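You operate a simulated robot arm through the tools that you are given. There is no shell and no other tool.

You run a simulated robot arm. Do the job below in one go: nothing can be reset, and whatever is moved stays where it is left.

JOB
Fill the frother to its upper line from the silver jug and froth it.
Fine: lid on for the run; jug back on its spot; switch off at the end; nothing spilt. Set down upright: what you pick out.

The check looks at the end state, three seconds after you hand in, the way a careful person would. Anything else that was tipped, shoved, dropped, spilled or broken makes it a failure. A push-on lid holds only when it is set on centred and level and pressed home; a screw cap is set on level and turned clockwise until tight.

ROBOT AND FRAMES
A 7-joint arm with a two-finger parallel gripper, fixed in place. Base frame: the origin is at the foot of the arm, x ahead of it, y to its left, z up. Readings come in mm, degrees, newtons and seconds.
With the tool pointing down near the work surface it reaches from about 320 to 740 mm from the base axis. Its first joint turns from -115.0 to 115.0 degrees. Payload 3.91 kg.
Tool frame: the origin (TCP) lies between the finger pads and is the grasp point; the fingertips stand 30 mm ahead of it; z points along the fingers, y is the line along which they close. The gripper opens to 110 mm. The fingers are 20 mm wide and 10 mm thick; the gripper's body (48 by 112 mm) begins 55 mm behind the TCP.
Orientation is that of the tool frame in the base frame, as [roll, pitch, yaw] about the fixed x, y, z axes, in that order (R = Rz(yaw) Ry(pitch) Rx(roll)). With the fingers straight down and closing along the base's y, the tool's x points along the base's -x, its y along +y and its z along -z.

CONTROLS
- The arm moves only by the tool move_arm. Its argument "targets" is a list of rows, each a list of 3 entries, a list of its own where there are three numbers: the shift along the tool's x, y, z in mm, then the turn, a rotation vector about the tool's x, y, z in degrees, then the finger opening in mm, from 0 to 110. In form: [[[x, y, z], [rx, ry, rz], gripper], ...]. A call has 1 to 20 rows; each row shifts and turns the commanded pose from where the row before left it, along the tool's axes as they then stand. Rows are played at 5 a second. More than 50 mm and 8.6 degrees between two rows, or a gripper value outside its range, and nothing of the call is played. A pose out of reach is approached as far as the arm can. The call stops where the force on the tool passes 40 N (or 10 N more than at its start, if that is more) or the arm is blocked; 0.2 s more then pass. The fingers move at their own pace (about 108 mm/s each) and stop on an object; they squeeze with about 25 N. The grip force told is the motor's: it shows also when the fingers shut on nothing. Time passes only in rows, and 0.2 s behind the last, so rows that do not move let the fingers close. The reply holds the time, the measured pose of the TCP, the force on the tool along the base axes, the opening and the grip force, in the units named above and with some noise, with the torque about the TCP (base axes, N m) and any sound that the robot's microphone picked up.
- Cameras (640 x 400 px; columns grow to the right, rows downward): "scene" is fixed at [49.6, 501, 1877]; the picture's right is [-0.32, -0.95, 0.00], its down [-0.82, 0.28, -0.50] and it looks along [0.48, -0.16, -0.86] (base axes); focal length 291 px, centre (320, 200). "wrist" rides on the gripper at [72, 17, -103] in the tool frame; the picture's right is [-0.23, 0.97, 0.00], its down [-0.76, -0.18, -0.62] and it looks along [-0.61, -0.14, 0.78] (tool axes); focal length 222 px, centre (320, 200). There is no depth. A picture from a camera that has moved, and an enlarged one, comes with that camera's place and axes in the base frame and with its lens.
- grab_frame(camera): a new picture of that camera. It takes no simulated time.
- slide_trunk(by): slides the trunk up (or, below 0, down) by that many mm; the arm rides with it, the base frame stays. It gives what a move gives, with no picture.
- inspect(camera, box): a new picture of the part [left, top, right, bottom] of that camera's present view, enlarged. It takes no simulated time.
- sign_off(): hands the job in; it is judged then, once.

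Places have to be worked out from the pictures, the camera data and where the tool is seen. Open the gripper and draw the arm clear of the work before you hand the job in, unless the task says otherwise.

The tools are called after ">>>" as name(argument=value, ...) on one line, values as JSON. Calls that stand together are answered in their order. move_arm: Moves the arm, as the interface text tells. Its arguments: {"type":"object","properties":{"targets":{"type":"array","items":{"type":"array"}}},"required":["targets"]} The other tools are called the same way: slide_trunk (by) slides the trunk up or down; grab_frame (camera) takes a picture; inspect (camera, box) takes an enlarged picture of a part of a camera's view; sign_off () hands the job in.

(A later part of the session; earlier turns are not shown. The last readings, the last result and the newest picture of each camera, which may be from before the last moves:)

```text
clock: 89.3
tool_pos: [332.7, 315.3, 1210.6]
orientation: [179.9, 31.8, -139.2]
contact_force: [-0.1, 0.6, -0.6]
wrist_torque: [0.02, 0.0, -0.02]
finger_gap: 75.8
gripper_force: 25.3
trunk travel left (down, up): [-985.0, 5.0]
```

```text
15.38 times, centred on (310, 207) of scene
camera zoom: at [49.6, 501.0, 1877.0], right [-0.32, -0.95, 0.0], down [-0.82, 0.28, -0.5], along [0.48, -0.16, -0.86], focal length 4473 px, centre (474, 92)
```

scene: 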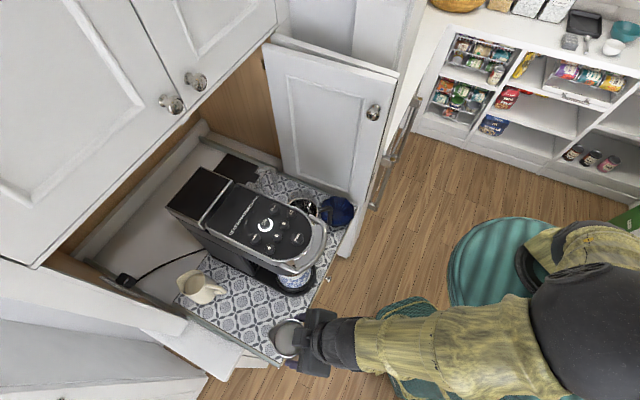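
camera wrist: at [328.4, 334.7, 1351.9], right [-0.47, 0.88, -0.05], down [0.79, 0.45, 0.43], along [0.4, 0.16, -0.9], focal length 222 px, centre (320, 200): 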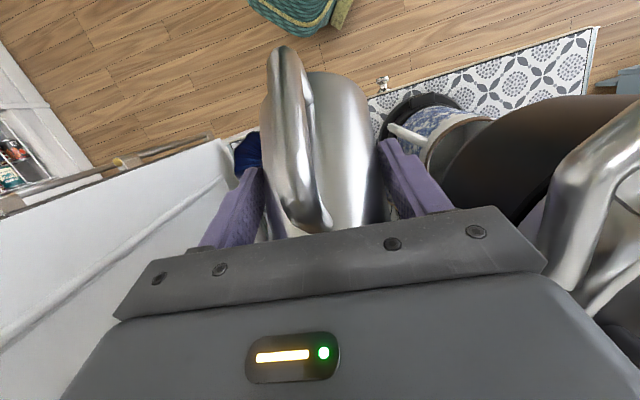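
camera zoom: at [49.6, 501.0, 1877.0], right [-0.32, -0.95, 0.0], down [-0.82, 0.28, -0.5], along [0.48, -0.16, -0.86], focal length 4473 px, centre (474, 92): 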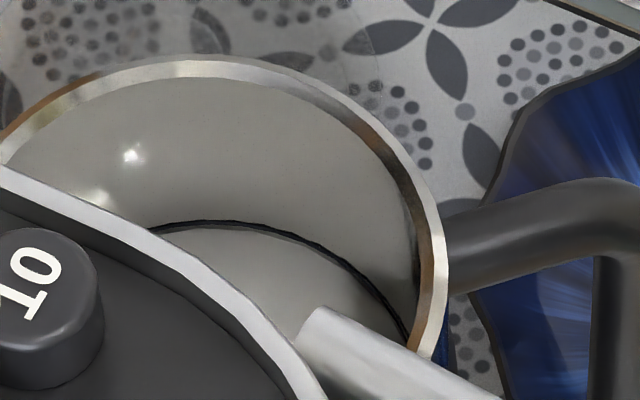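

Level confirmed: the milk meets the upper line all round the visible arc. Now I carry the jug back along the same path in front of the machine.

>>> move_arm(targets=[[[17.4, 4.9, -4.9], [0, 0, 0], 60], [[17.4, 4.9, -4.9], [0, 0, 0], 60], [[0, 0, 0], [-2.2, 0, -3.57], 60], [[4.4, 22.5, -2.7], [0, 0, 0], 60], [[4.4, 22.5, -2.7], [0, 0, 0], 60], [[4.4, 22.5, -2.7], [0, 0, 0], 60], [[4.4, 22.5, -2.7], [0, 0, 0], 60], [[0, 0, 0], [0, 0, 0], 60]])

```text
clock: 91.1
tool_pos: [224.5, 352.8, 1200.7]
orientation: [180.0, 31.9, -134.8]
contact_force: [0.3, -0.2, -1.2]
wrist_torque: [-0.03, 0.03, -0.02]
finger_gap: 75.8
gripper_force: 24.9
out of reach, approached as far as the arm can: row 3
trunk travel left (down, up): [-985.0, 5.0]
```

>>> move_arm(targets=[[[1.5, 25.1, -0.9], [0, 0, 0], 60], [[1.5, 25.1, -0.9], [0, 0, 0], 60], [[1.5, 25.1, -0.9], [0, 0, 0], 60], [[1.5, 25.1, -0.9], [0, 0, 0], 60], [[-6.6, 20.8, 4.1], [0, 0, 0], 60], [[-6.6, 20.8, 4.1], [0, 0, 0], 60], [[-6.6, 20.8, 4.1], [0, 0, 0], 60], [[-6.6, 20.8, 4.1], [0, 0, 0], 60], [[0, 0, 0], [0, 0, 0], 60]])

>>> grab_frame(camera="scene")

```text
clock: 93.1
tool_pos: [111.1, 500.9, 1201.0]
orientation: [179.9, 31.9, -135.0]
contact_force: [0.1, 0.1, -1.8]
wrist_torque: [-0.05, 0.02, 0.04]
finger_gap: 75.8
gripper_force: 24.8
trunk travel left (down, up): [-985.0, 5.0]
```

```text
taken
```

scene: 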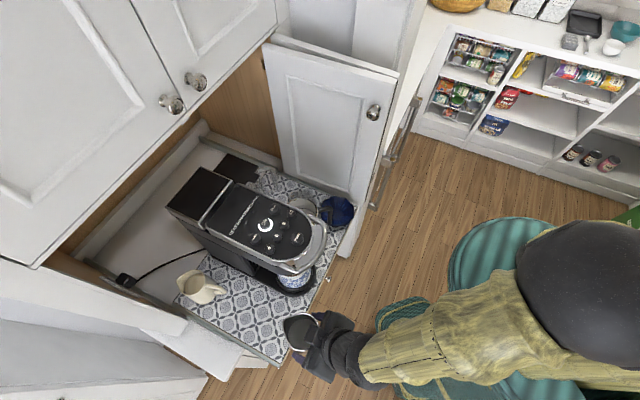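

Now I turn the jug back to its original heading and go above its spot.

>>> move_arm(targets=[[[0, 0, 0], [-2.24, 0, -3.61], 60], [[0, 0, 0], [-2.24, 0, -3.61], 60], [[0, 0, 0], [-2.24, 0, -3.61], 60], [[0, 0, 0], [-2.2, 0, -3.5], 60], [[-8.3, -4.5, 23], [0, 0, 0], 60], [[-8.3, -4.5, 23], [0, 0, 0], 60], [[-8.3, -4.5, 23], [0, 0, 0], 60], [[-8.3, -4.5, 23], [0, 0, 0], 60], [[-8.3, -4.5, 23], [0, 0, 0], 60], [[-8.3, -4.5, 23], [0, 0, 0], 60], [[0, 0, 0], [0, 0, 0], 60]])

```text
clock: 95.5
tool_pos: [190.6, 587.9, 1109.2]
orientation: [179.9, 31.9, -118.0]
contact_force: [-0.7, 0.0, -1.8]
wrist_torque: [0.0, -0.02, 0.03]
finger_gap: 75.7
gripper_force: 24.5
trunk travel left (down, up): [-985.0, 5.0]
```

>>> move_arm(targets=[[[-2.5, -2.3, 20.8], [0, 0, 0], 60], [[-2.5, -2.3, 20.8], [0, 0, 0], 60], [[-2.4, -2.4, 20.7], [0, 0, 0], 60], [[0, 0, 0], [0, 0, 0], 60], [[0, 0, 0], [0, 0, 0], 60]])

>>> inspect(camera="scene", box=[190, 270, 310, 360])

```text
clock: 96.7
tool_pos: [214.4, 620.4, 1060.1]
orientation: [179.9, 32.0, -118.0]
contact_force: [-0.7, 0.1, -2.5]
wrist_torque: [-0.01, 0.02, -0.03]
finger_gap: 75.9
gripper_force: 24.9
trunk travel left (down, up): [-985.0, 5.0]
```

```text
4.44 times, centred on (250, 315) of scene
camera zoom: at [49.6, 501.0, 1877.0], right [-0.32, -0.95, 0.0], down [-0.82, 0.28, -0.5], along [0.48, -0.16, -0.86], focal length 1292 px, centre (631, -311)
```

zoom: 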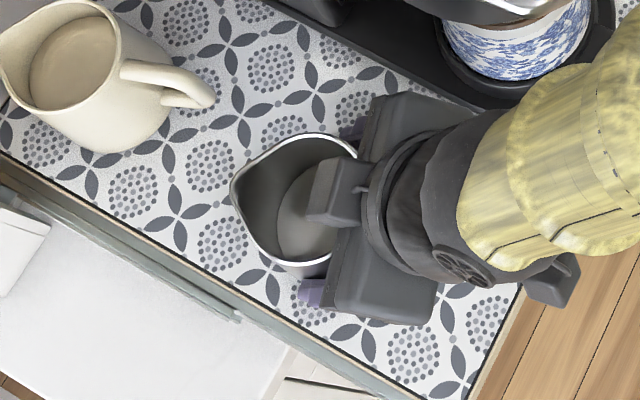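

Right over its spot. I lower it gently until it touches down (expected at TCP z≈1034).

>>> move_arm(targets=[[[5.3, 0, 8.5], [0, 0, 0], 60], [[5.3, 0, 8.5], [0, 0, 0], 60], [[1.6, 0, 2.5], [0, 0, 0], 60], [[0.8, 0, 1.3], [0, 0, 0], 60], [[0, 0, 0], [0, 0, 0], 60]])

```text
clock: 97.9
tool_pos: [213.1, 618.8, 1036.5]
orientation: [179.9, 32.0, -118.0]
contact_force: [-0.5, -0.2, 1.9]
wrist_torque: [-0.09, 0.02, 0.01]
finger_gap: 75.7
gripper_force: 24.6
trunk travel left (down, up): [-985.0, 5.0]
```

It's touching the mat (force changed to +2 N), within ~2 mm of the original spot. I ease down 1 mm and open the fingers.

>>> move_arm(targets=[[[0.5, 0, 0.9], [0, 0, 0], 60], [[0, 0, 0], [0, 0, 0], 60], [[0, 0, 0], [0, 0, 0], 84], [[0, 0, 0], [0, 0, 0], 100], [[0, 0, 0], [0, 0, 0], 100], [[0, 0, 0], [0, 0, 0], 100]])

>>> inspect(camera="scene", box=[190, 270, 310, 360])

>>> grab_frame(camera="wrist")

```text
clock: 99.3
tool_pos: [212.8, 619.9, 1036.2]
orientation: [180.0, 32.0, -118.0]
contact_force: [-0.5, -0.3, -0.9]
wrist_torque: [0.0, -0.02, 0.02]
finger_gap: 99.9
gripper_force: 0.0
trunk travel left (down, up): [-985.0, 5.0]
```

```text
4.44 times, centred on (250, 315) of scene
camera zoom: at [49.6, 501.0, 1877.0], right [-0.32, -0.95, 0.0], down [-0.82, 0.28, -0.5], along [0.48, -0.16, -0.86], focal length 1292 px, centre (631, -311)
```

zoom: 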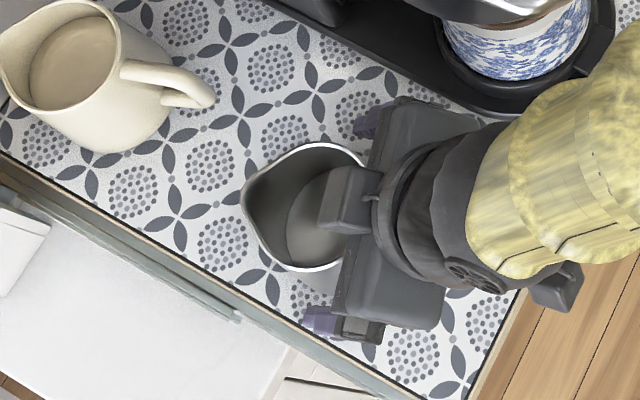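

```text
taken
camera wrist: at [144.5, 525.4, 1085.6], right [-0.77, 0.63, 0.12], down [0.31, 0.2, 0.93], along [0.56, 0.75, -0.34], focal length 222 px, centre (320, 200)
```

wrist: 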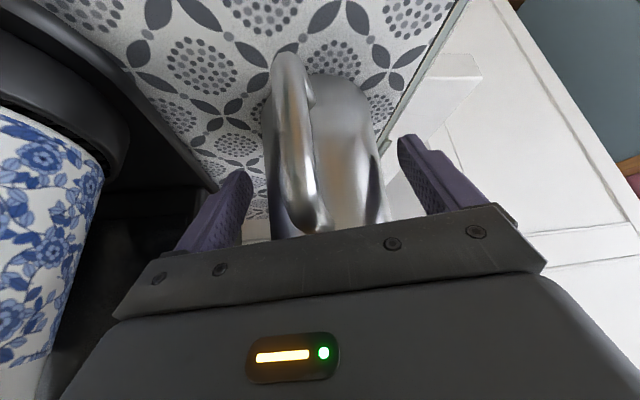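

The jug stands free. I withdraw along the tool axis by 120 mm and compare its place with the beginning.

>>> move_arm(targets=[[[0, 0, -20], [0, 0, 0], 100], [[0, 0, -40], [0, 0, 0], 100], [[0, 0, -45], [0, 0, 0], 100], [[0, 0, -45], [0, 0, 0], 100], [[0, 0, 0], [0, 0, 0], 100]])

>>> inspect(camera="scene", box=[160, 240, 340, 352])

```text
clock: 100.5
tool_pos: [178.2, 550.2, 1159.7]
orientation: [179.9, 31.8, -118.0]
contact_force: [-0.2, 0.0, 0.2]
wrist_torque: [-0.03, -0.01, 0.01]
finger_gap: 99.9
gripper_force: 0.0
trunk travel left (down, up): [-985.0, 5.0]
```

```text
3.56 times, centred on (250, 296) of scene
camera zoom: at [49.6, 501.0, 1877.0], right [-0.32, -0.95, 0.0], down [-0.82, 0.28, -0.5], along [0.48, -0.16, -0.86], focal length 1034 px, centre (569, -141)
```

zoom: 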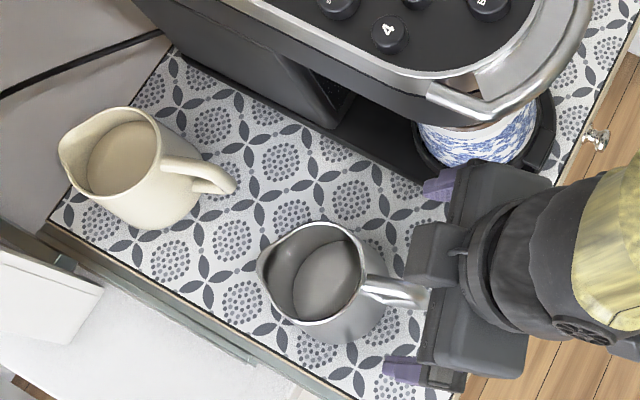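

The jug is back on its spot (within a few mm), upright. Now I rise, straighten the tool to ~8.6° lean and set yaw -135°, to fetch the lid.

>>> move_arm(targets=[[[-22, 0, -35.7], [0, 0, 0], 60], [[-22, 0, -35.7], [0, 0, 0], 60], [[-22, 0, -35.7], [0, 0, 0], 60], [[-22, 0, -35.7], [0, 0, 0], 60], [[-22, 0, -35.7], [0, 0, 0], 60], [[0, 0, 0], [0, 7.7, 0], 60], [[0, 0, 0], [0, 7.7, 0], 60], [[0, 0, 0], [0, 7.8, 0], 60], [[0, 0, 0], [1.2, 0, 8.4], 60], [[0, 0, 0], [1.2, 0, 8.4], 60], [[0, 0, 0], [0, 0, 0], 60]])

```text
clock: 102.9
tool_pos: [175.7, 547.9, 1372.0]
orientation: [179.8, 8.6, -135.0]
contact_force: [0.5, -0.2, 0.1]
wrist_torque: [-0.01, 0.02, 0.02]
finger_gap: 59.8
gripper_force: 0.1
trunk travel left (down, up): [-985.0, 5.0]
```

Now I swing right above the machine's height to l≈118.

>>> move_arm(targets=[[[30, 0, -4.5], [0, 0, 0], 60], [[0, -43, 0], [0, 0, 0], 60], [[0, -43, 0], [0, 0, 0], 60], [[0, -43, 0], [0, 0, 0], 60], [[0, -43, 0], [0, 0, 0], 60], [[0, -43, 0], [0, 0, 0], 60], [[0, -43, 0], [0, 0, 0], 60], [[0, -43, 0], [0, 0, 0], 60], [[0, -43, 0], [0, 0, 0], 60], [[0, -37, 0], [0, 0, 0], 60], [[0, 0, 0], [0, 0, 0], 60]])

>>> grab_frame(camera="wrist")

```text
clock: 105.3
tool_pos: [424.1, 258.9, 1370.2]
orientation: [179.8, 8.7, -134.9]
contact_force: [-0.3, -0.2, -0.7]
wrist_torque: [-0.01, 0.0, -0.03]
finger_gap: 60.3
gripper_force: 0.1
trunk travel left (down, up): [-985.0, 5.0]
```

```text
taken
camera wrist: at [352.2, 208.8, 1462.2], right [-0.53, 0.85, 0.04], down [0.59, 0.34, 0.73], along [0.61, 0.41, -0.68], focal length 222 px, centre (320, 200)
```

wrist: 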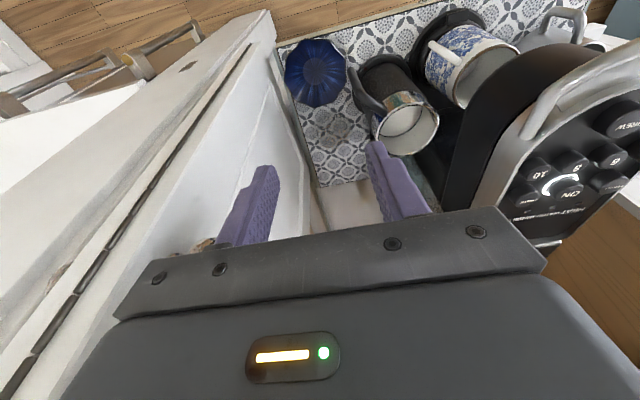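

The frother shows white milk inside; I zoom to verify the level against the line from this other angle.

>>> inspect(camera="wrist", box=[365, 85, 445, 160])

>>> inspect(camera="wrist", box=[290, 80, 420, 210])

```text
5.33 times, centred on (405, 122) of wrist
camera zoom: at [352.2, 208.8, 1462.2], right [-0.53, 0.85, 0.04], down [0.59, 0.34, 0.73], along [0.61, 0.41, -0.68], focal length 1185 px, centre (-133, 613)
```

zoom: 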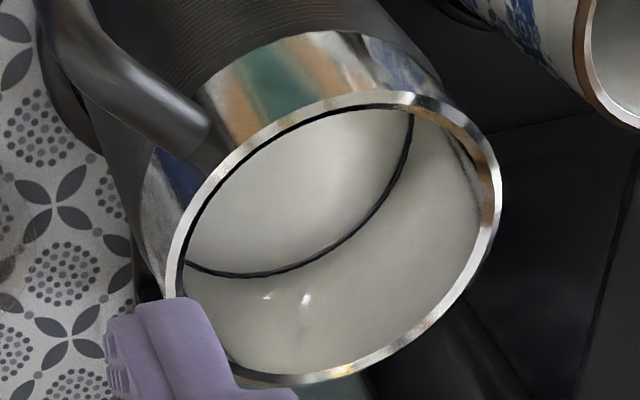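

```text
3.08 times, centred on (355, 145) of wrist
camera zoom: at [352.2, 208.8, 1462.2], right [-0.53, 0.85, 0.04], down [0.59, 0.34, 0.73], along [0.61, 0.41, -0.68], focal length 684 px, centre (212, 369)
```

zoom: 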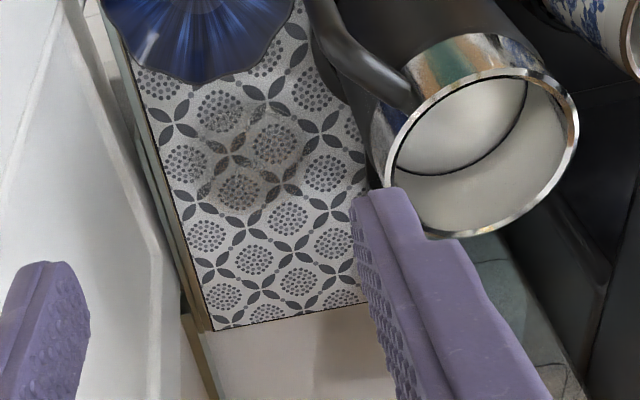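

The milk is exactly at the upper line, and the mat is clean. I go forward over the lid and descend partway.

>>> move_arm(targets=[[[-39.1, 0, 6], [0, 0, 0], 60], [[-39.1, 0, 6], [0, 0, 0], 60], [[-39.1, 0, 6], [0, 0, 0], 60], [[-39.1, 0, 6], [0, 0, 0], 60], [[-39.1, 0, 6], [0, 0, 0], 60], [[0, 0, 0], [0, 0, 0], 60]])

>>> move_arm(targets=[[[6.8, 0, 44.5], [0, 0, 0], 60], [[6.8, 0, 44.5], [0, 0, 0], 60], [[6.8, 0, 44.5], [0, 0, 0], 60], [[6.8, 0, 44.5], [0, 0, 0], 60], [[6.8, 0, 44.5], [0, 0, 0], 60], [[6.8, 0, 44.5], [0, 0, 0], 60], [[0, 0, 0], [0, 0, 0], 60]])

>>> grab_frame(camera="wrist")

>>> grab_frame(camera="scene")

```text
clock: 106.7
tool_pos: [563.9, 395.2, 1368.6]
orientation: [179.8, 8.7, -134.8]
contact_force: [-0.7, -0.2, -0.5]
wrist_torque: [-0.02, 0.01, 0.03]
finger_gap: 60.0
gripper_force: 0.0
trunk travel left (down, up): [-985.0, 5.0]
```

```text
clock: 108.3
tool_pos: [563.0, 396.5, 1101.7]
orientation: [179.8, 8.7, -134.8]
contact_force: [-0.4, 0.3, -0.4]
wrist_torque: [0.04, 0.0, -0.01]
finger_gap: 60.1
gripper_force: 0.1
trunk travel left (down, up): [-985.0, 5.0]
```

```text
taken
camera wrist: at [489.8, 347.3, 1193.4], right [-0.53, 0.85, 0.04], down [0.59, 0.34, 0.73], along [0.61, 0.41, -0.68], focal length 222 px, centre (320, 200)
```

wrist: 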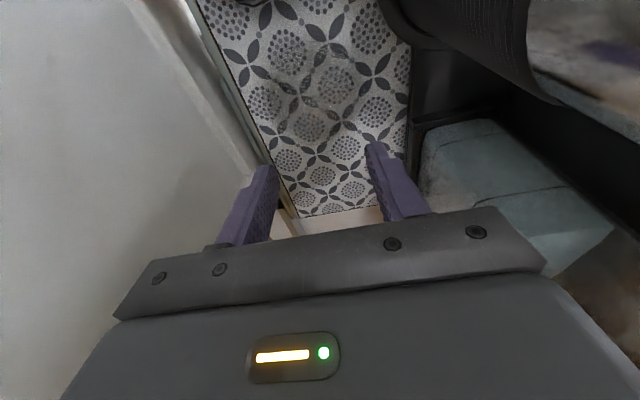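

```text
taken
```

scene: 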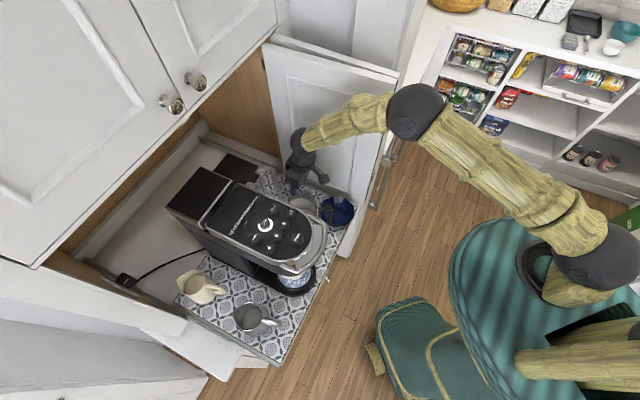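

>>> move_arm(targets=[[[6, 0, 40], [0, 0, 0], 60], [[0, 0, 0], [0, 0, 0], 60]])

>>> inspect(camera="wrist", box=[240, 70, 400, 220])

```text
clock: 108.9
tool_pos: [563.2, 396.3, 1060.3]
orientation: [179.7, 8.7, -134.9]
contact_force: [-0.4, 0.5, 0.2]
wrist_torque: [0.01, 0.01, -0.03]
finger_gap: 59.9
gripper_force: 0.0
trunk travel left (down, up): [-985.0, 5.0]
```

```text
2.67 times, centred on (320, 145) of wrist
camera zoom: at [489.7, 346.7, 1152.8], right [-0.53, 0.85, 0.04], down [0.59, 0.34, 0.73], along [0.61, 0.41, -0.68], focal length 592 px, centre (320, 347)
```

zoom: 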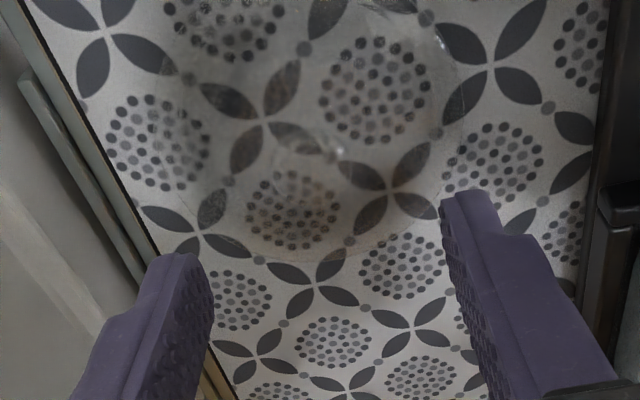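

The knob is at about (566, 398, 997) as expected. I go straight down 46 mm and close.

>>> move_arm(targets=[[[3.2, 0, 22.8], [0, 0, 0], 60], [[2.4, 0, 20], [0, 0, 0], 60], [[0, 0, 0], [0, 0, 0], 60]])

>>> inspect(camera="wrist", box=[240, 70, 400, 220])

```text
clock: 109.7
tool_pos: [562.6, 398.8, 1017.6]
orientation: [179.7, 8.7, -134.9]
contact_force: [-0.5, 0.1, 0.0]
wrist_torque: [-0.01, 0.01, -0.02]
finger_gap: 59.9
gripper_force: 0.1
trunk travel left (down, up): [-985.0, 5.0]
```

```text
2.67 times, centred on (320, 145) of wrist
camera zoom: at [490.3, 349.3, 1109.6], right [-0.53, 0.85, 0.04], down [0.59, 0.34, 0.73], along [0.61, 0.41, -0.68], focal length 592 px, centre (320, 347)
```

zoom: 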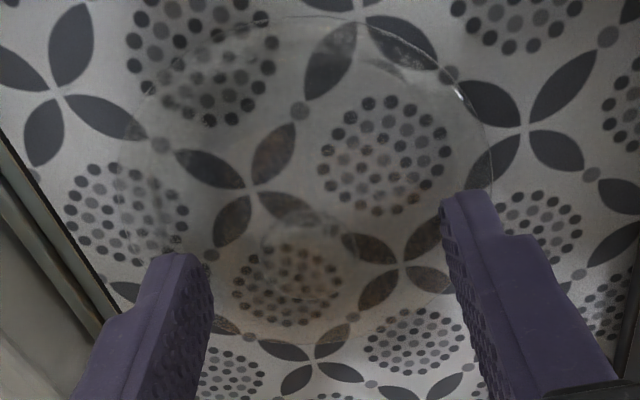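

Knob is ~4 mm off-centre sideways; I shift, lower 3 mm and close.

>>> move_arm(targets=[[[1, -4, 3.2], [0, 0, 0], 60], [[0, 0, 0], [0, 0, 0], 60], [[0, 0, 0], [0, 0, 0], 30], [[0, 0, 0], [0, 0, 0], 10], [[0, 0, 0], [0, 0, 0], 10], [[0, 0, 0], [0, 0, 0], 10]])

>>> inspect(camera="wrist", box=[240, 70, 400, 220])

```text
clock: 111.1
tool_pos: [566.2, 396.1, 1014.3]
orientation: [179.8, 8.7, -134.9]
contact_force: [-0.3, -0.3, 0.1]
wrist_torque: [0.0, -0.01, 0.02]
finger_gap: 20.9
gripper_force: 25.0
trunk travel left (down, up): [-985.0, 5.0]
```

```text
2.67 times, centred on (320, 145) of wrist
camera zoom: at [493.0, 346.3, 1106.1], right [-0.53, 0.85, 0.04], down [0.59, 0.34, 0.73], along [0.61, 0.41, -0.68], focal length 592 px, centre (320, 347)
```

zoom: 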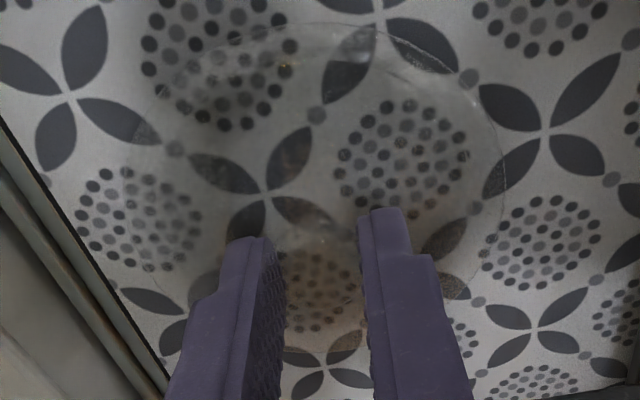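

Knob gripped at 20.9 mm, the lid level. I lift it 240 mm straight up.

>>> move_arm(targets=[[[-1.5, 0, -9.9], [0, 0, 0], 10], [[-3, 0, -19.8], [0, 0, 0], 10], [[-6.3, 0, -41.5], [0, 0, 0], 10], [[-6.3, 0, -41.5], [0, 0, 0], 10], [[-6.3, 0, -41.5], [0, 0, 0], 10], [[-6.3, 0, -41.5], [0, 0, 0], 10], [[-6.3, 0, -41.5], [0, 0, 0], 10], [[0, 0, 0], [0, 0, 0], 10]])

>>> inspect(camera="wrist", box=[200, 0, 440, 220])

>>> inspect(camera="scene", box=[260, 90, 380, 220])

```text
clock: 112.9
tool_pos: [567.3, 398.8, 1252.3]
orientation: [179.7, 8.5, -135.0]
contact_force: [-0.4, -0.2, 1.0]
wrist_torque: [-0.02, 0.0, 0.0]
finger_gap: 20.6
gripper_force: 24.9
trunk travel left (down, up): [-985.0, 5.0]
```

```text
1.82 times, centred on (320, 110) of wrist
camera zoom: at [494.0, 350.5, 1344.0], right [-0.53, 0.85, 0.04], down [0.59, 0.34, 0.73], along [0.6, 0.41, -0.68], focal length 404 px, centre (320, 364)
```

zoom: 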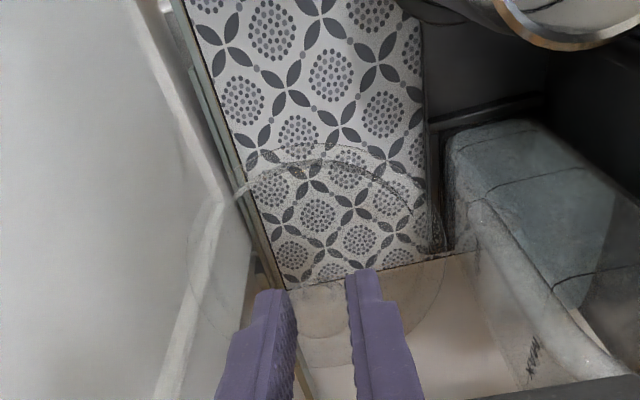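

```text
3.08 times, centred on (320, 155) of scene
camera zoom: at [49.6, 501.0, 1877.0], right [-0.32, -0.95, 0.0], down [-0.82, 0.28, -0.5], along [0.48, -0.16, -0.86], focal length 894 px, centre (320, 338)
```

zoom: 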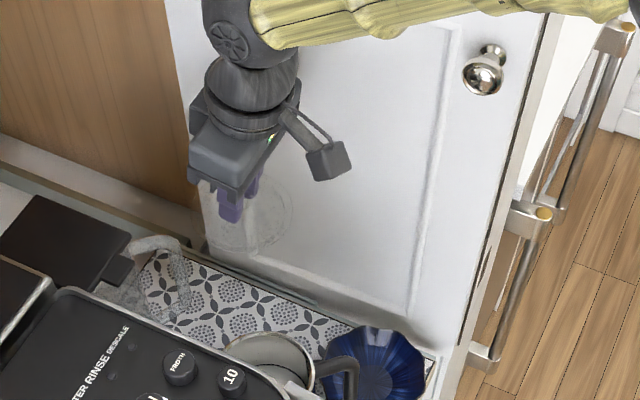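

The lid is held, hanging level. I bring it back to the front-right of the frother (n≈605, l≈51) and turn +90° about the vertical as before.

>>> move_arm(targets=[[[25.4, 0, -3.8], [0, 0, 0], 10], [[25.4, 0, -3.8], [0, 0, 0], 10], [[25.4, 0, -3.8], [0, 0, 0], 10], [[0, 34, 0], [0, 0, 0], 10], [[0, 34, 0], [0, 0, 0], 10], [[0, 0, 0], [0, 0, 0], 10]])

>>> move_arm(targets=[[[0, 0, 0], [-1.258, 0, -8.4], 10], [[0, 0, 0], [-1.258, 0, -8.4], 10], [[0, 0, 0], [-1.258, 0, -8.4], 10], [[0, 0, 0], [-1.258, 0, -8.4], 10], [[0, 0, 0], [-1.258, 0, -8.4], 10], [[0, 0, 0], [-1.258, 0, -8.4], 10], [[0, 0, 0], [-1.258, 0, -8.4], 10], [[0, 0, 0], [-1.258, 0, -8.4], 10], [[0, 0, 0], [-1.258, 0, -8.4], 10], [[0, 0, 0], [-1.258, 0, -8.4], 10], [[0, 0, 0], [-0.74, 0, -5], 10], [[0, 0, 0], [0, 0, 0], 10]])

>>> grab_frame(camera="wrist")

```text
clock: 114.3
tool_pos: [464.2, 390.0, 1251.6]
orientation: [179.7, 8.8, -135.0]
contact_force: [0.0, 0.6, 0.2]
wrist_torque: [0.0, 0.02, -0.01]
finger_gap: 20.7
gripper_force: 25.2
trunk travel left (down, up): [-985.0, 5.0]
```

```text
clock: 116.9
tool_pos: [463.8, 389.2, 1251.8]
orientation: [-179.8, 8.9, -44.9]
contact_force: [-0.1, 0.4, -0.2]
wrist_torque: [0.01, 0.02, 0.0]
finger_gap: 21.0
gripper_force: 25.2
trunk travel left (down, up): [-985.0, 5.0]
```

```text
taken
camera wrist: at [513.7, 316.3, 1344.9], right [-0.85, -0.53, 0.03], down [-0.34, 0.59, 0.73], along [-0.41, 0.61, -0.68], focal length 222 px, centre (320, 200)
```

wrist: 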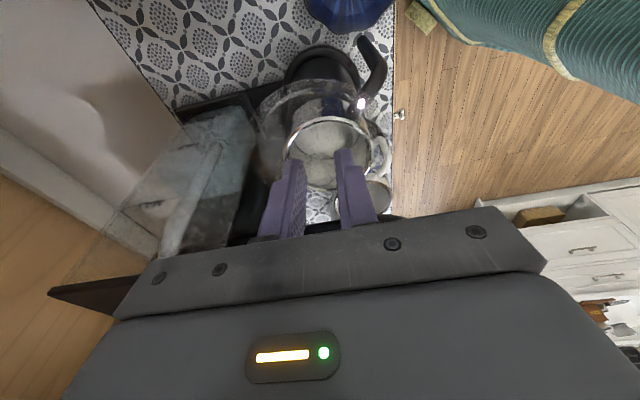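

Same pose as after removal. I move it left over the frother (l≈0), still 40 mm above, and check the alignment.

>>> move_arm(targets=[[[-17.2, -0.2, 2.7], [0, 0, 0], 10], [[-17.2, -0.2, 2.7], [0, 0, 0], 10], [[-17.2, -0.1, 2.6], [0, 0, 0], 10], [[3.8, 0, 24.7], [0, 0, 0], 10], [[0, 0, 0], [0, 0, 0], 10], [[0, 0, 0], [0, 0, 0], 10]])

>>> inspect(camera="wrist", box=[220, 50, 420, 230])

>>> inspect(camera="scene", box=[280, 170, 330, 215])

```text
clock: 118.3
tool_pos: [425.8, 426.9, 1227.8]
orientation: [-179.9, 8.9, -44.9]
contact_force: [0.7, 0.3, -0.5]
wrist_torque: [0.03, 0.02, -0.02]
finger_gap: 20.7
gripper_force: 25.1
trunk travel left (down, up): [-985.0, 5.0]
```

```text
2.22 times, centred on (320, 140) of wrist
camera zoom: at [476.4, 353.2, 1320.1], right [-0.85, -0.53, 0.03], down [-0.34, 0.59, 0.73], along [-0.41, 0.61, -0.68], focal length 494 px, centre (320, 333)
```

zoom: 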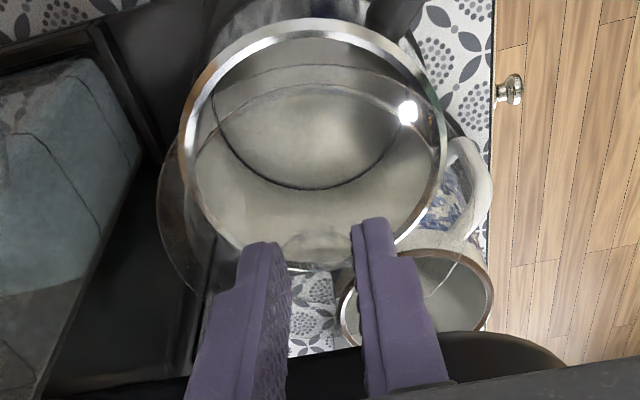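

```text
8.89 times, centred on (305, 192) of scene
camera zoom: at [49.6, 501.0, 1877.0], right [-0.32, -0.95, 0.0], down [-0.82, 0.28, -0.5], along [0.48, -0.16, -0.86], focal length 2584 px, centre (453, 267)
```

zoom: 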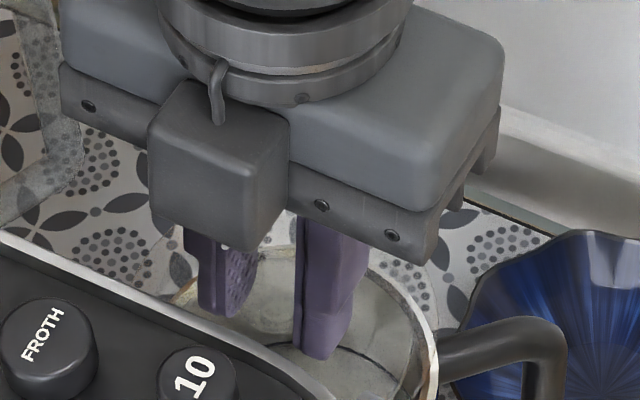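

The knob is at about (425.4, 427.3), matching the frother axis (426, 427). I lower slowly 26 mm toward the rim.

>>> move_arm(targets=[[[1.07, 0, 6.9], [0, 0, 0], 10], [[1.07, 0, 6.9], [0, 0, 0], 10], [[0.9, 0, 5.9], [0, 0, 0], 10], [[0, 0, 0], [0, 0, 0], 10]])

>>> inspect(camera="wrist", box=[220, 50, 420, 230])

>>> inspect(camera="scene", box=[285, 185, 325, 215])

```text
clock: 119.3
tool_pos: [428.0, 427.6, 1207.4]
orientation: [-179.8, 8.9, -44.9]
contact_force: [0.2, 0.5, 0.4]
wrist_torque: [0.0, 0.0, -0.01]
finger_gap: 20.5
gripper_force: 24.7
trunk travel left (down, up): [-985.0, 5.0]
```

```text
2.22 times, centred on (320, 140) of wrist
camera zoom: at [477.2, 353.4, 1300.6], right [-0.85, -0.53, 0.03], down [-0.34, 0.59, 0.73], along [-0.41, 0.61, -0.68], focal length 494 px, centre (320, 333)
```

zoom: 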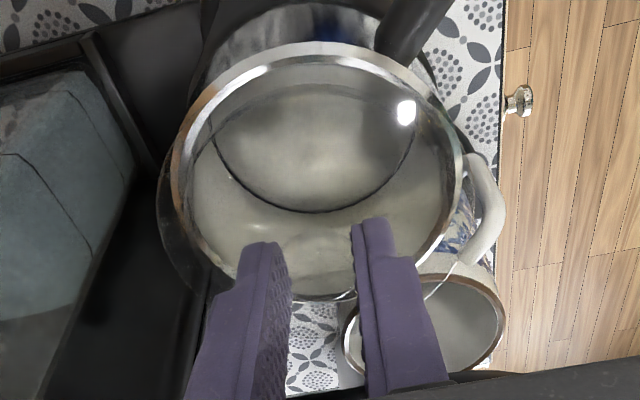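

```text
13.33 times, centred on (305, 200) of scene
camera zoom: at [49.6, 501.0, 1877.0], right [-0.32, -0.95, 0.0], down [-0.82, 0.28, -0.5], along [0.48, -0.16, -0.86], focal length 3876 px, centre (520, 200)
```

zoom: 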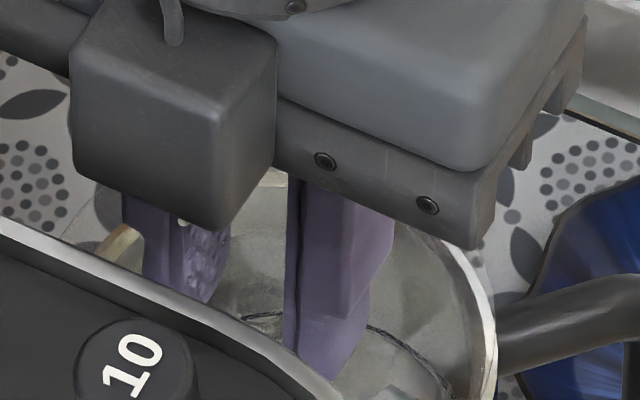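

The lid is centred over the rim within about 1–2 mm. I trim 1 mm and lower further in small steps to make contact.

>>> move_arm(targets=[[[-0.3, 1.0, 3], [0, 0, 0], 10], [[0.5, 0, 3], [0, 0, 0], 10], [[0.3, 0, 2], [0, 0, 0], 10], [[0, 0, 0], [0, 0, 0], 10]])

```text
clock: 120.3
tool_pos: [425.3, 427.0, 1202.2]
orientation: [-179.8, 8.8, -44.9]
contact_force: [0.8, 0.9, 14.2]
wrist_torque: [0.41, 0.39, -0.06]
finger_gap: 20.4
gripper_force: 25.8
trunk travel left (down, up): [-985.0, 5.0]
```

The lid's left edge touches first (contact ~40 mm to the left), so it sits a bit too far left. I back up 3 mm, shift 2 mm right, and try again.

>>> move_arm(targets=[[[-0.6, 0, -4], [0, 0, 0], 10], [[2.2, 0, -0.3], [0, 0, 0], 10], [[0.5, 0, 3], [0, 0, 0], 10], [[0.4, 0, 2.5], [0, 0, 0], 10], [[0, 0, 0], [0, 0, 0], 10]])

```text
clock: 121.5
tool_pos: [426.9, 424.3, 1197.2]
orientation: [-179.9, 8.8, -44.9]
contact_force: [-0.6, -0.1, 0.3]
wrist_torque: [-0.03, 0.03, 0.03]
finger_gap: 20.7
gripper_force: 24.7
trunk travel left (down, up): [-985.0, 5.0]
```

No contact now at 1197 – the plug has entered the rim. I continue pressing down in small steps.

>>> move_arm(targets=[[[0.3, 0, 2], [0, 0, 0], 10], [[0.3, 0, 2], [0, 0, 0], 10], [[0, 0, 0], [0, 0, 0], 10]])

```text
clock: 122.3
tool_pos: [427.6, 425.0, 1194.4]
orientation: [-179.8, 8.8, -44.8]
contact_force: [-0.7, -0.3, 1.1]
wrist_torque: [-0.01, -0.06, -0.01]
finger_gap: 20.8
gripper_force: 25.3
trunk travel left (down, up): [-985.0, 5.0]
```

>>> move_arm(targets=[[[0.3, 0, 2], [0, 0, 0], 10], [[0.3, 0, 2], [0, 0, 0], 10], [[0.3, 0, 2], [0, 0, 0], 10], [[0, 0, 0], [0, 0, 0], 10]])

```text
clock: 123.4
tool_pos: [427.8, 426.1, 1193.8]
orientation: [-179.2, 8.8, -45.0]
contact_force: [-3.3, -6.6, 16.4]
wrist_torque: [-0.29, 0.08, -0.03]
finger_gap: 21.1
gripper_force: 25.4
trunk travel left (down, up): [-985.0, 5.0]
stopped in row 4: the force on the tool passed its limit at 41 N (the readings are from after the stop); the commanded pose is now the measured one
```

Pressed to 41 N at the seat height (TCP z≈1194), no click heard yet. I release, rise, and look at the lid from the side before pressing its knob from the top.

>>> move_arm(targets=[[[0, 0, 0], [0, 0, 0], 40], [[0, 0, 0], [0, 0, 0], 60], [[-6, 0, -39.5], [0, 0, 0], 60], [[0, 0, 0], [0, 0, 0], 60]])

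>>> inspect(camera="wrist", box=[240, 50, 400, 190])

>>> inspect(camera="scene", box=[285, 190, 325, 220])

```text
clock: 124.4
tool_pos: [429.4, 426.3, 1230.2]
orientation: [-179.6, 8.8, -44.9]
contact_force: [1.4, 0.8, -0.3]
wrist_torque: [0.01, 0.02, -0.02]
finger_gap: 60.1
gripper_force: 0.0
trunk travel left (down, up): [-985.0, 5.0]
heard: snap
```

```text
2.86 times, centred on (320, 120) of wrist
camera zoom: at [479.5, 353.2, 1322.2], right [-0.85, -0.53, 0.03], down [-0.34, 0.59, 0.73], along [-0.41, 0.61, -0.68], focal length 635 px, centre (320, 429)
```

zoom: 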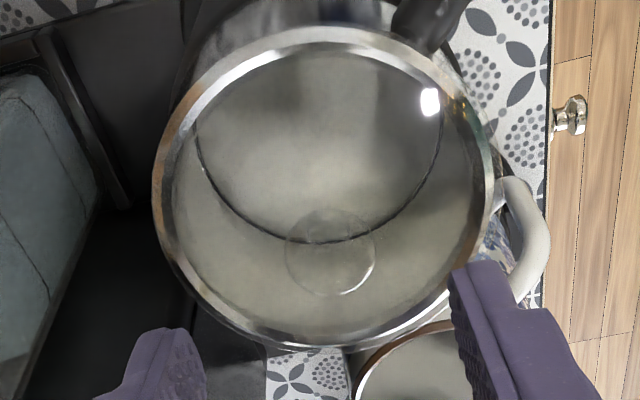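

```text
13.33 times, centred on (305, 205) of scene
camera zoom: at [49.6, 501.0, 1877.0], right [-0.32, -0.95, 0.0], down [-0.82, 0.28, -0.5], along [0.48, -0.16, -0.86], focal length 3876 px, centre (520, 133)
```

zoom: 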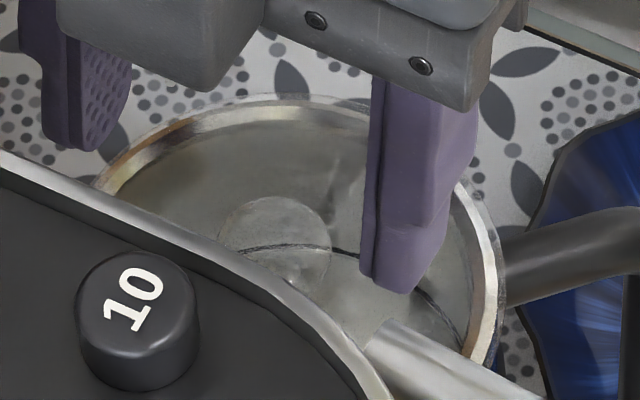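

A snap was heard; the lid now looks seated just as originally. To be sure, I close the fingers and press on the knob's top.

>>> move_arm(targets=[[[0.9, 1.9, -4], [0, 0, 0], 0], [[0, 0, 0], [0, 0, 0], 0], [[0, 0, 0], [0, 0, 0], 0], [[0.9, 0, 5.9], [0, 0, 0], 0], [[0.6, 0, 4], [0, 0, 0], 0], [[0, 0, 0], [0, 0, 0], 0]])

>>> inspect(camera="wrist", box=[240, 50, 400, 230])

```text
clock: 125.8
tool_pos: [428.7, 425.9, 1226.6]
orientation: [-179.4, 8.8, -44.8]
contact_force: [-0.4, -0.1, -0.2]
wrist_torque: [-0.01, 0.04, 0.03]
finger_gap: 0.0
gripper_force: 25.2
trunk travel left (down, up): [-985.0, 5.0]
```

```text
2.22 times, centred on (320, 140) of wrist
camera zoom: at [478.2, 351.0, 1317.0], right [-0.85, -0.53, 0.03], down [-0.34, 0.59, 0.73], along [-0.4, 0.61, -0.68], focal length 494 px, centre (320, 333)
```

zoom: 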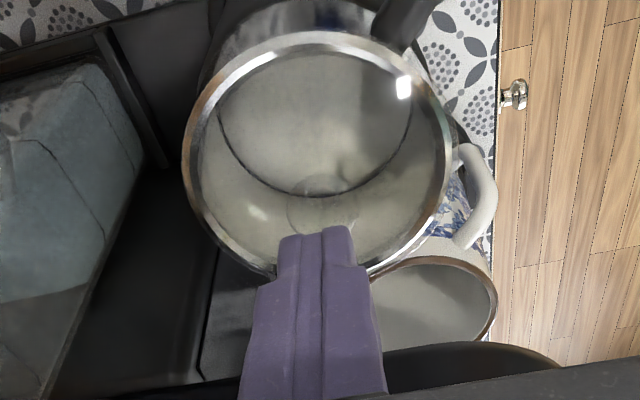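

The closed fingertips are right above the knob. I press down in small steps.

>>> move_arm(targets=[[[0.5, 0, 3], [0, 0, 0], 0], [[0.5, 0, 3], [0, 0, 0], 0], [[0.3, 0, 2], [0, 0, 0], 0], [[0.3, 0, 2], [0, 0, 0], 0], [[0.15, 0, 1], [0, 0, 0], 0], [[0, 0, 0], [0, 0, 0], 0]])

```text
clock: 127.2
tool_pos: [430.0, 425.1, 1213.6]
orientation: [-179.4, 8.8, -45.0]
contact_force: [0.1, -0.6, 0.3]
wrist_torque: [-0.01, 0.04, 0.0]
finger_gap: 0.0
gripper_force: 25.8
trunk travel left (down, up): [-985.0, 5.0]
```

>>> move_arm(targets=[[[0.15, 0, 1], [0, 0, 0], 0], [[0.15, 0, 1], [0, 0, 0], 0], [[0.15, 0, 1], [0, 0, 0], 0], [[0.15, 0, 1], [0, 0, 0], 0], [[0, 0, 0], [0, 0, 0], 0]])

```text
clock: 128.4
tool_pos: [429.1, 424.8, 1210.8]
orientation: [-179.3, 8.8, -44.9]
contact_force: [-0.3, -0.9, 11.1]
wrist_torque: [-0.06, -0.08, 0.0]
finger_gap: 0.0
gripper_force: 24.4
trunk travel left (down, up): [-985.0, 5.0]
```

Contact at 11 N. I press harder, up to the 40 N stop.

>>> move_arm(targets=[[[0.15, 0, 1], [0, 0, 0], 0], [[0.15, 0, 1], [0, 0, 0], 0], [[0.15, 0, 1], [0, 0, 0], 0], [[0, 0, 0], [0, 0, 0], 0]])

```text
clock: 129.4
tool_pos: [428.9, 423.7, 1209.5]
orientation: [-179.0, 8.7, -44.8]
contact_force: [7.3, 2.1, 38.5]
wrist_torque: [0.0, -0.35, -0.01]
finger_gap: 0.1
gripper_force: 24.4
trunk travel left (down, up): [-985.0, 5.0]
```

It's firmly home (38 N, no further travel). I lift off and rise to look at the machine's FROTH button.

>>> move_arm(targets=[[[-6.7, 0, -44], [0, 0, 0], 0], [[-6.7, 0, -44], [0, 0, 0], 0], [[-6.7, 0, -44], [0, 0, 0], 0], [[-6.7, 0, -44], [0, 0, 0], 0], [[-6.7, 0, -44], [0, 0, 0], 0], [[0, 0, 0], [0, 0, 0], 0]])

>>> grab_frame(camera="wrist")

>>> inspect(camera="scene", box=[285, 185, 335, 225])

```text
clock: 130.8
tool_pos: [427.9, 422.9, 1428.8]
orientation: [-179.5, 8.8, -45.0]
contact_force: [1.2, 0.3, 0.3]
wrist_torque: [-0.02, 0.04, 0.04]
finger_gap: 0.0
gripper_force: 24.6
trunk travel left (down, up): [-985.0, 5.0]
```

```text
taken
camera wrist: at [477.3, 349.6, 1519.6], right [-0.85, -0.53, 0.03], down [-0.34, 0.58, 0.73], along [-0.41, 0.61, -0.68], focal length 222 px, centre (320, 200)
```

wrist: 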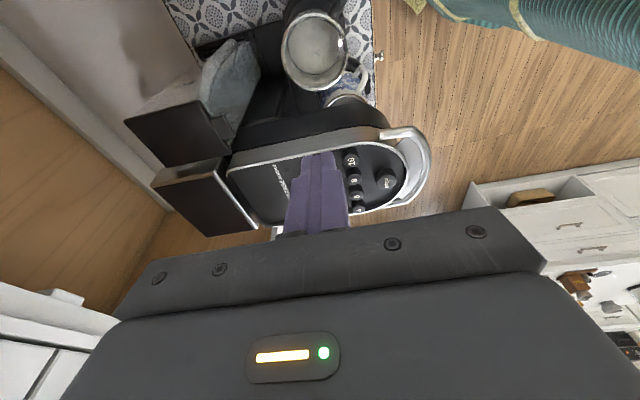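

```text
10.00 times, centred on (310, 205) of scene
camera zoom: at [49.6, 501.0, 1877.0], right [-0.32, -0.95, 0.0], down [-0.82, 0.28, -0.5], along [0.48, -0.16, -0.86], focal length 2907 px, centre (420, 150)
```

zoom: 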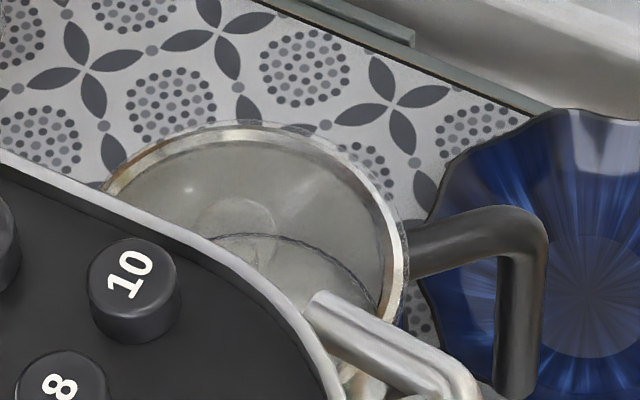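

The lid is on properly. I open the fingers to see the FROTH button between them.

>>> move_arm(targets=[[[0, 0, 0], [0, 0, 0], 100], [[0, 0, 0], [0, 0, 0], 100], [[0, 0, 0], [0, 0, 0], 100]])

>>> inspect(camera="wrist", box=[220, 110, 440, 240])

>>> inspect(camera="scene", box=[240, 185, 320, 245])

```text
clock: 131.6
tool_pos: [428.5, 423.8, 1426.5]
orientation: [-179.4, 8.8, -44.9]
contact_force: [-0.2, 0.5, -0.3]
wrist_torque: [0.02, 0.03, -0.02]
finger_gap: 100.1
gripper_force: 0.0
trunk travel left (down, up): [-985.0, 5.0]
```

```text
2.91 times, centred on (330, 175) of wrist
camera zoom: at [477.0, 349.6, 1519.3], right [-0.85, -0.53, 0.03], down [-0.34, 0.59, 0.73], along [-0.4, 0.61, -0.68], focal length 646 px, centre (291, 273)
```

zoom: 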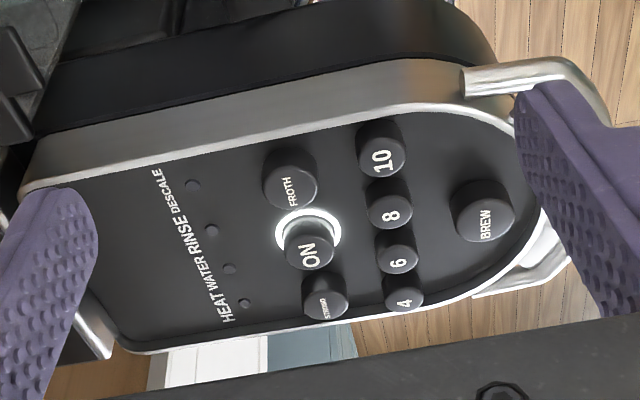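

```text
6.67 times, centred on (280, 215) of scene
camera zoom: at [49.6, 501.0, 1877.0], right [-0.32, -0.95, 0.0], down [-0.82, 0.28, -0.5], along [0.48, -0.16, -0.86], focal length 1938 px, centre (587, 100)
```

zoom: 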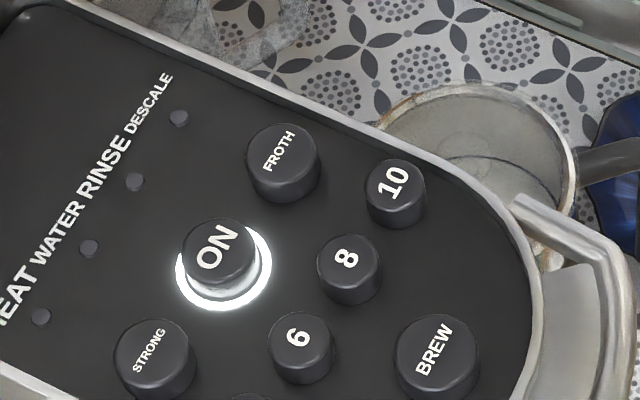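

FROTH button top is at about (377, 498, 1301). I close the fingers, go vertical and move above it.

>>> move_arm(targets=[[[0, 0, 0], [0, 4.4, 0], 0], [[0, 0, 0], [0, 4.4, 0], 0], [[-44.6, -8.2, 0], [0, 0, 0], 0], [[-44.6, -8.2, 0], [0, 0, 0], 0], [[0, 0, 35], [0, 0, 0], 0], [[0, 0, 25], [0, 0, 0], 0], [[0, 0, 0], [0, 0, 0], 0]])

>>> inspect(camera="wrist", box=[220, 90, 420, 240])

>>> inspect(camera="scene", box=[240, 165, 330, 245])

```text
clock: 133.2
tool_pos: [375.8, 498.1, 1369.3]
orientation: [-179.3, 0.0, -45.0]
contact_force: [-0.4, 0.4, 0.1]
wrist_torque: [0.02, 0.01, 0.01]
finger_gap: 0.0
gripper_force: 24.8
trunk travel left (down, up): [-985.0, 5.0]
```

```text
2.67 times, centred on (320, 165) of wrist
camera zoom: at [413.7, 434.5, 1473.8], right [-0.85, -0.53, -0.01], down [-0.42, 0.66, 0.63], along [-0.32, 0.54, -0.78], focal length 592 px, centre (320, 293)
```

zoom: 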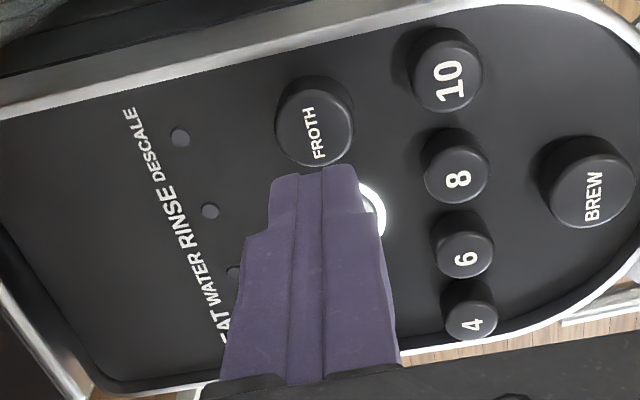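

```text
5.00 times, centred on (285, 205) of scene
camera zoom: at [49.6, 501.0, 1877.0], right [-0.32, -0.95, 0.0], down [-0.82, 0.28, -0.5], along [0.48, -0.16, -0.86], focal length 1454 px, centre (495, 175)
```

zoom: 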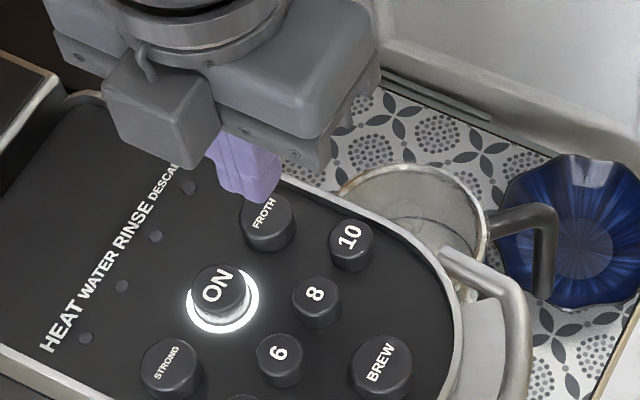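

The fingertips are aligned with FROTH. I lower to just above it and then press in 2 mm steps.

>>> move_arm(targets=[[[1, -1, 18], [0, 0, 0], 0], [[0, 0, 14], [0, 0, 0], 0], [[0, 0, 2], [0, 0, 0], 0], [[0, 0, 2], [0, 0, 0], 0], [[0, 0, 2], [0, 0, 0], 0], [[0, 0, 0], [0, 0, 0], 0]])

```text
clock: 134.6
tool_pos: [377.7, 499.1, 1332.3]
orientation: [-179.4, 0.0, -45.0]
contact_force: [-0.7, 1.4, 0.9]
wrist_torque: [0.01, 0.0, -0.01]
finger_gap: 0.1
gripper_force: 24.7
trunk travel left (down, up): [-985.0, 5.0]
```

>>> move_arm(targets=[[[0, 0, 1], [0, 0, 0], 0], [[0, 0, 1], [0, 0, 0], 0], [[0, 0, 1], [0, 0, 0], 0], [[0, 0, 0], [0, 0, 0], 0]])

>>> inspect(camera="wrist", box=[220, 90, 420, 240])

```text
clock: 135.6
tool_pos: [378.6, 497.7, 1327.6]
orientation: [-179.4, 0.0, -45.0]
contact_force: [-1.2, 1.1, 1.6]
wrist_torque: [-0.02, 0.05, 0.01]
finger_gap: 0.1
gripper_force: 24.8
trunk travel left (down, up): [-985.0, 5.0]
heard: click
```

```text
2.67 times, centred on (320, 165) of wrist
camera zoom: at [416.9, 434.7, 1432.6], right [-0.85, -0.53, -0.01], down [-0.42, 0.66, 0.62], along [-0.32, 0.53, -0.78], focal length 592 px, centre (320, 293)
```

zoom: 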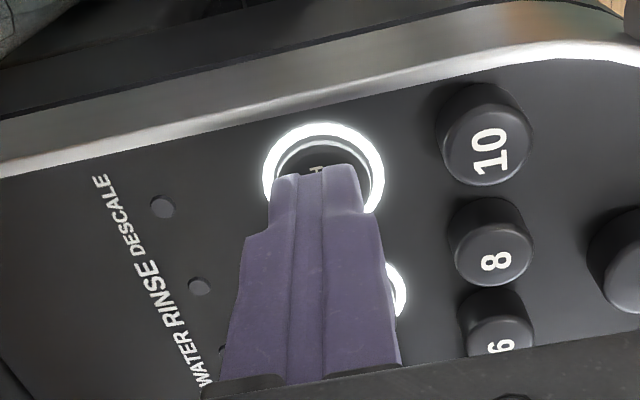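

A click, and the FROTH ring lit. I lift off the button and listen.

>>> move_arm(targets=[[[0, 0, -10], [0, 0, 0], 0], [[0, 0, -20], [0, 0, 0], 0], [[0, 0, -20], [0, 0, 0], 0], [[0, 0, 0], [0, 0, 0], 0], [[0, 0, 0], [0, 0, 0], 0]])

>>> inspect(camera="scene", box=[230, 170, 360, 260])

>>> grab_frame(camera="wrist")

```text
clock: 136.8
tool_pos: [378.2, 496.7, 1379.4]
orientation: [-179.5, 0.0, -44.9]
contact_force: [-0.2, -0.2, -0.3]
wrist_torque: [0.03, 0.01, -0.03]
finger_gap: 0.2
gripper_force: 25.2
trunk travel left (down, up): [-985.0, 5.0]
```

```text
4.44 times, centred on (295, 215) of scene
camera zoom: at [49.6, 501.0, 1877.0], right [-0.32, -0.95, 0.0], down [-0.82, 0.28, -0.5], along [0.48, -0.16, -0.86], focal length 1292 px, centre (431, 133)
```

zoom: 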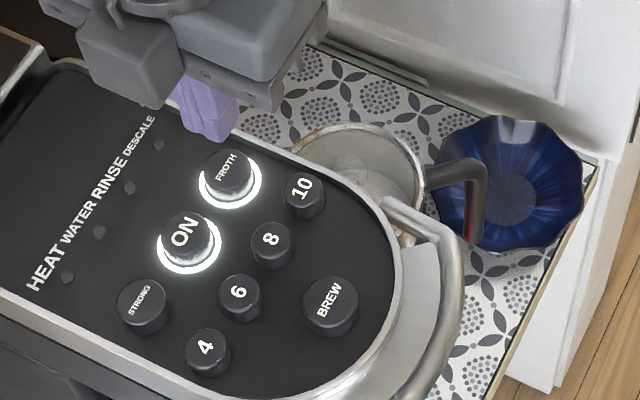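

```text
taken
camera wrist: at [416.6, 433.7, 1483.6], right [-0.85, -0.53, -0.01], down [-0.42, 0.66, 0.63], along [-0.32, 0.53, -0.78], focal length 222 px, centre (320, 200)
```

wrist: 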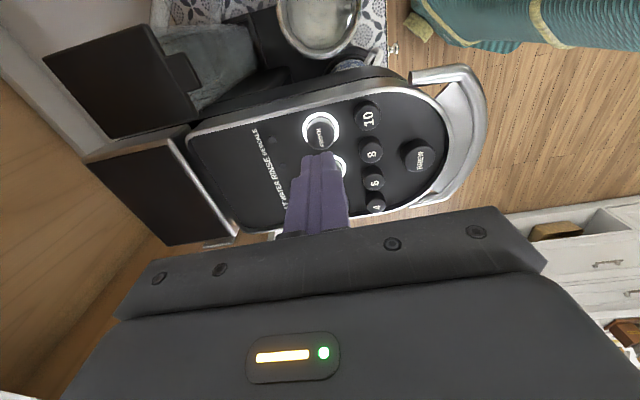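

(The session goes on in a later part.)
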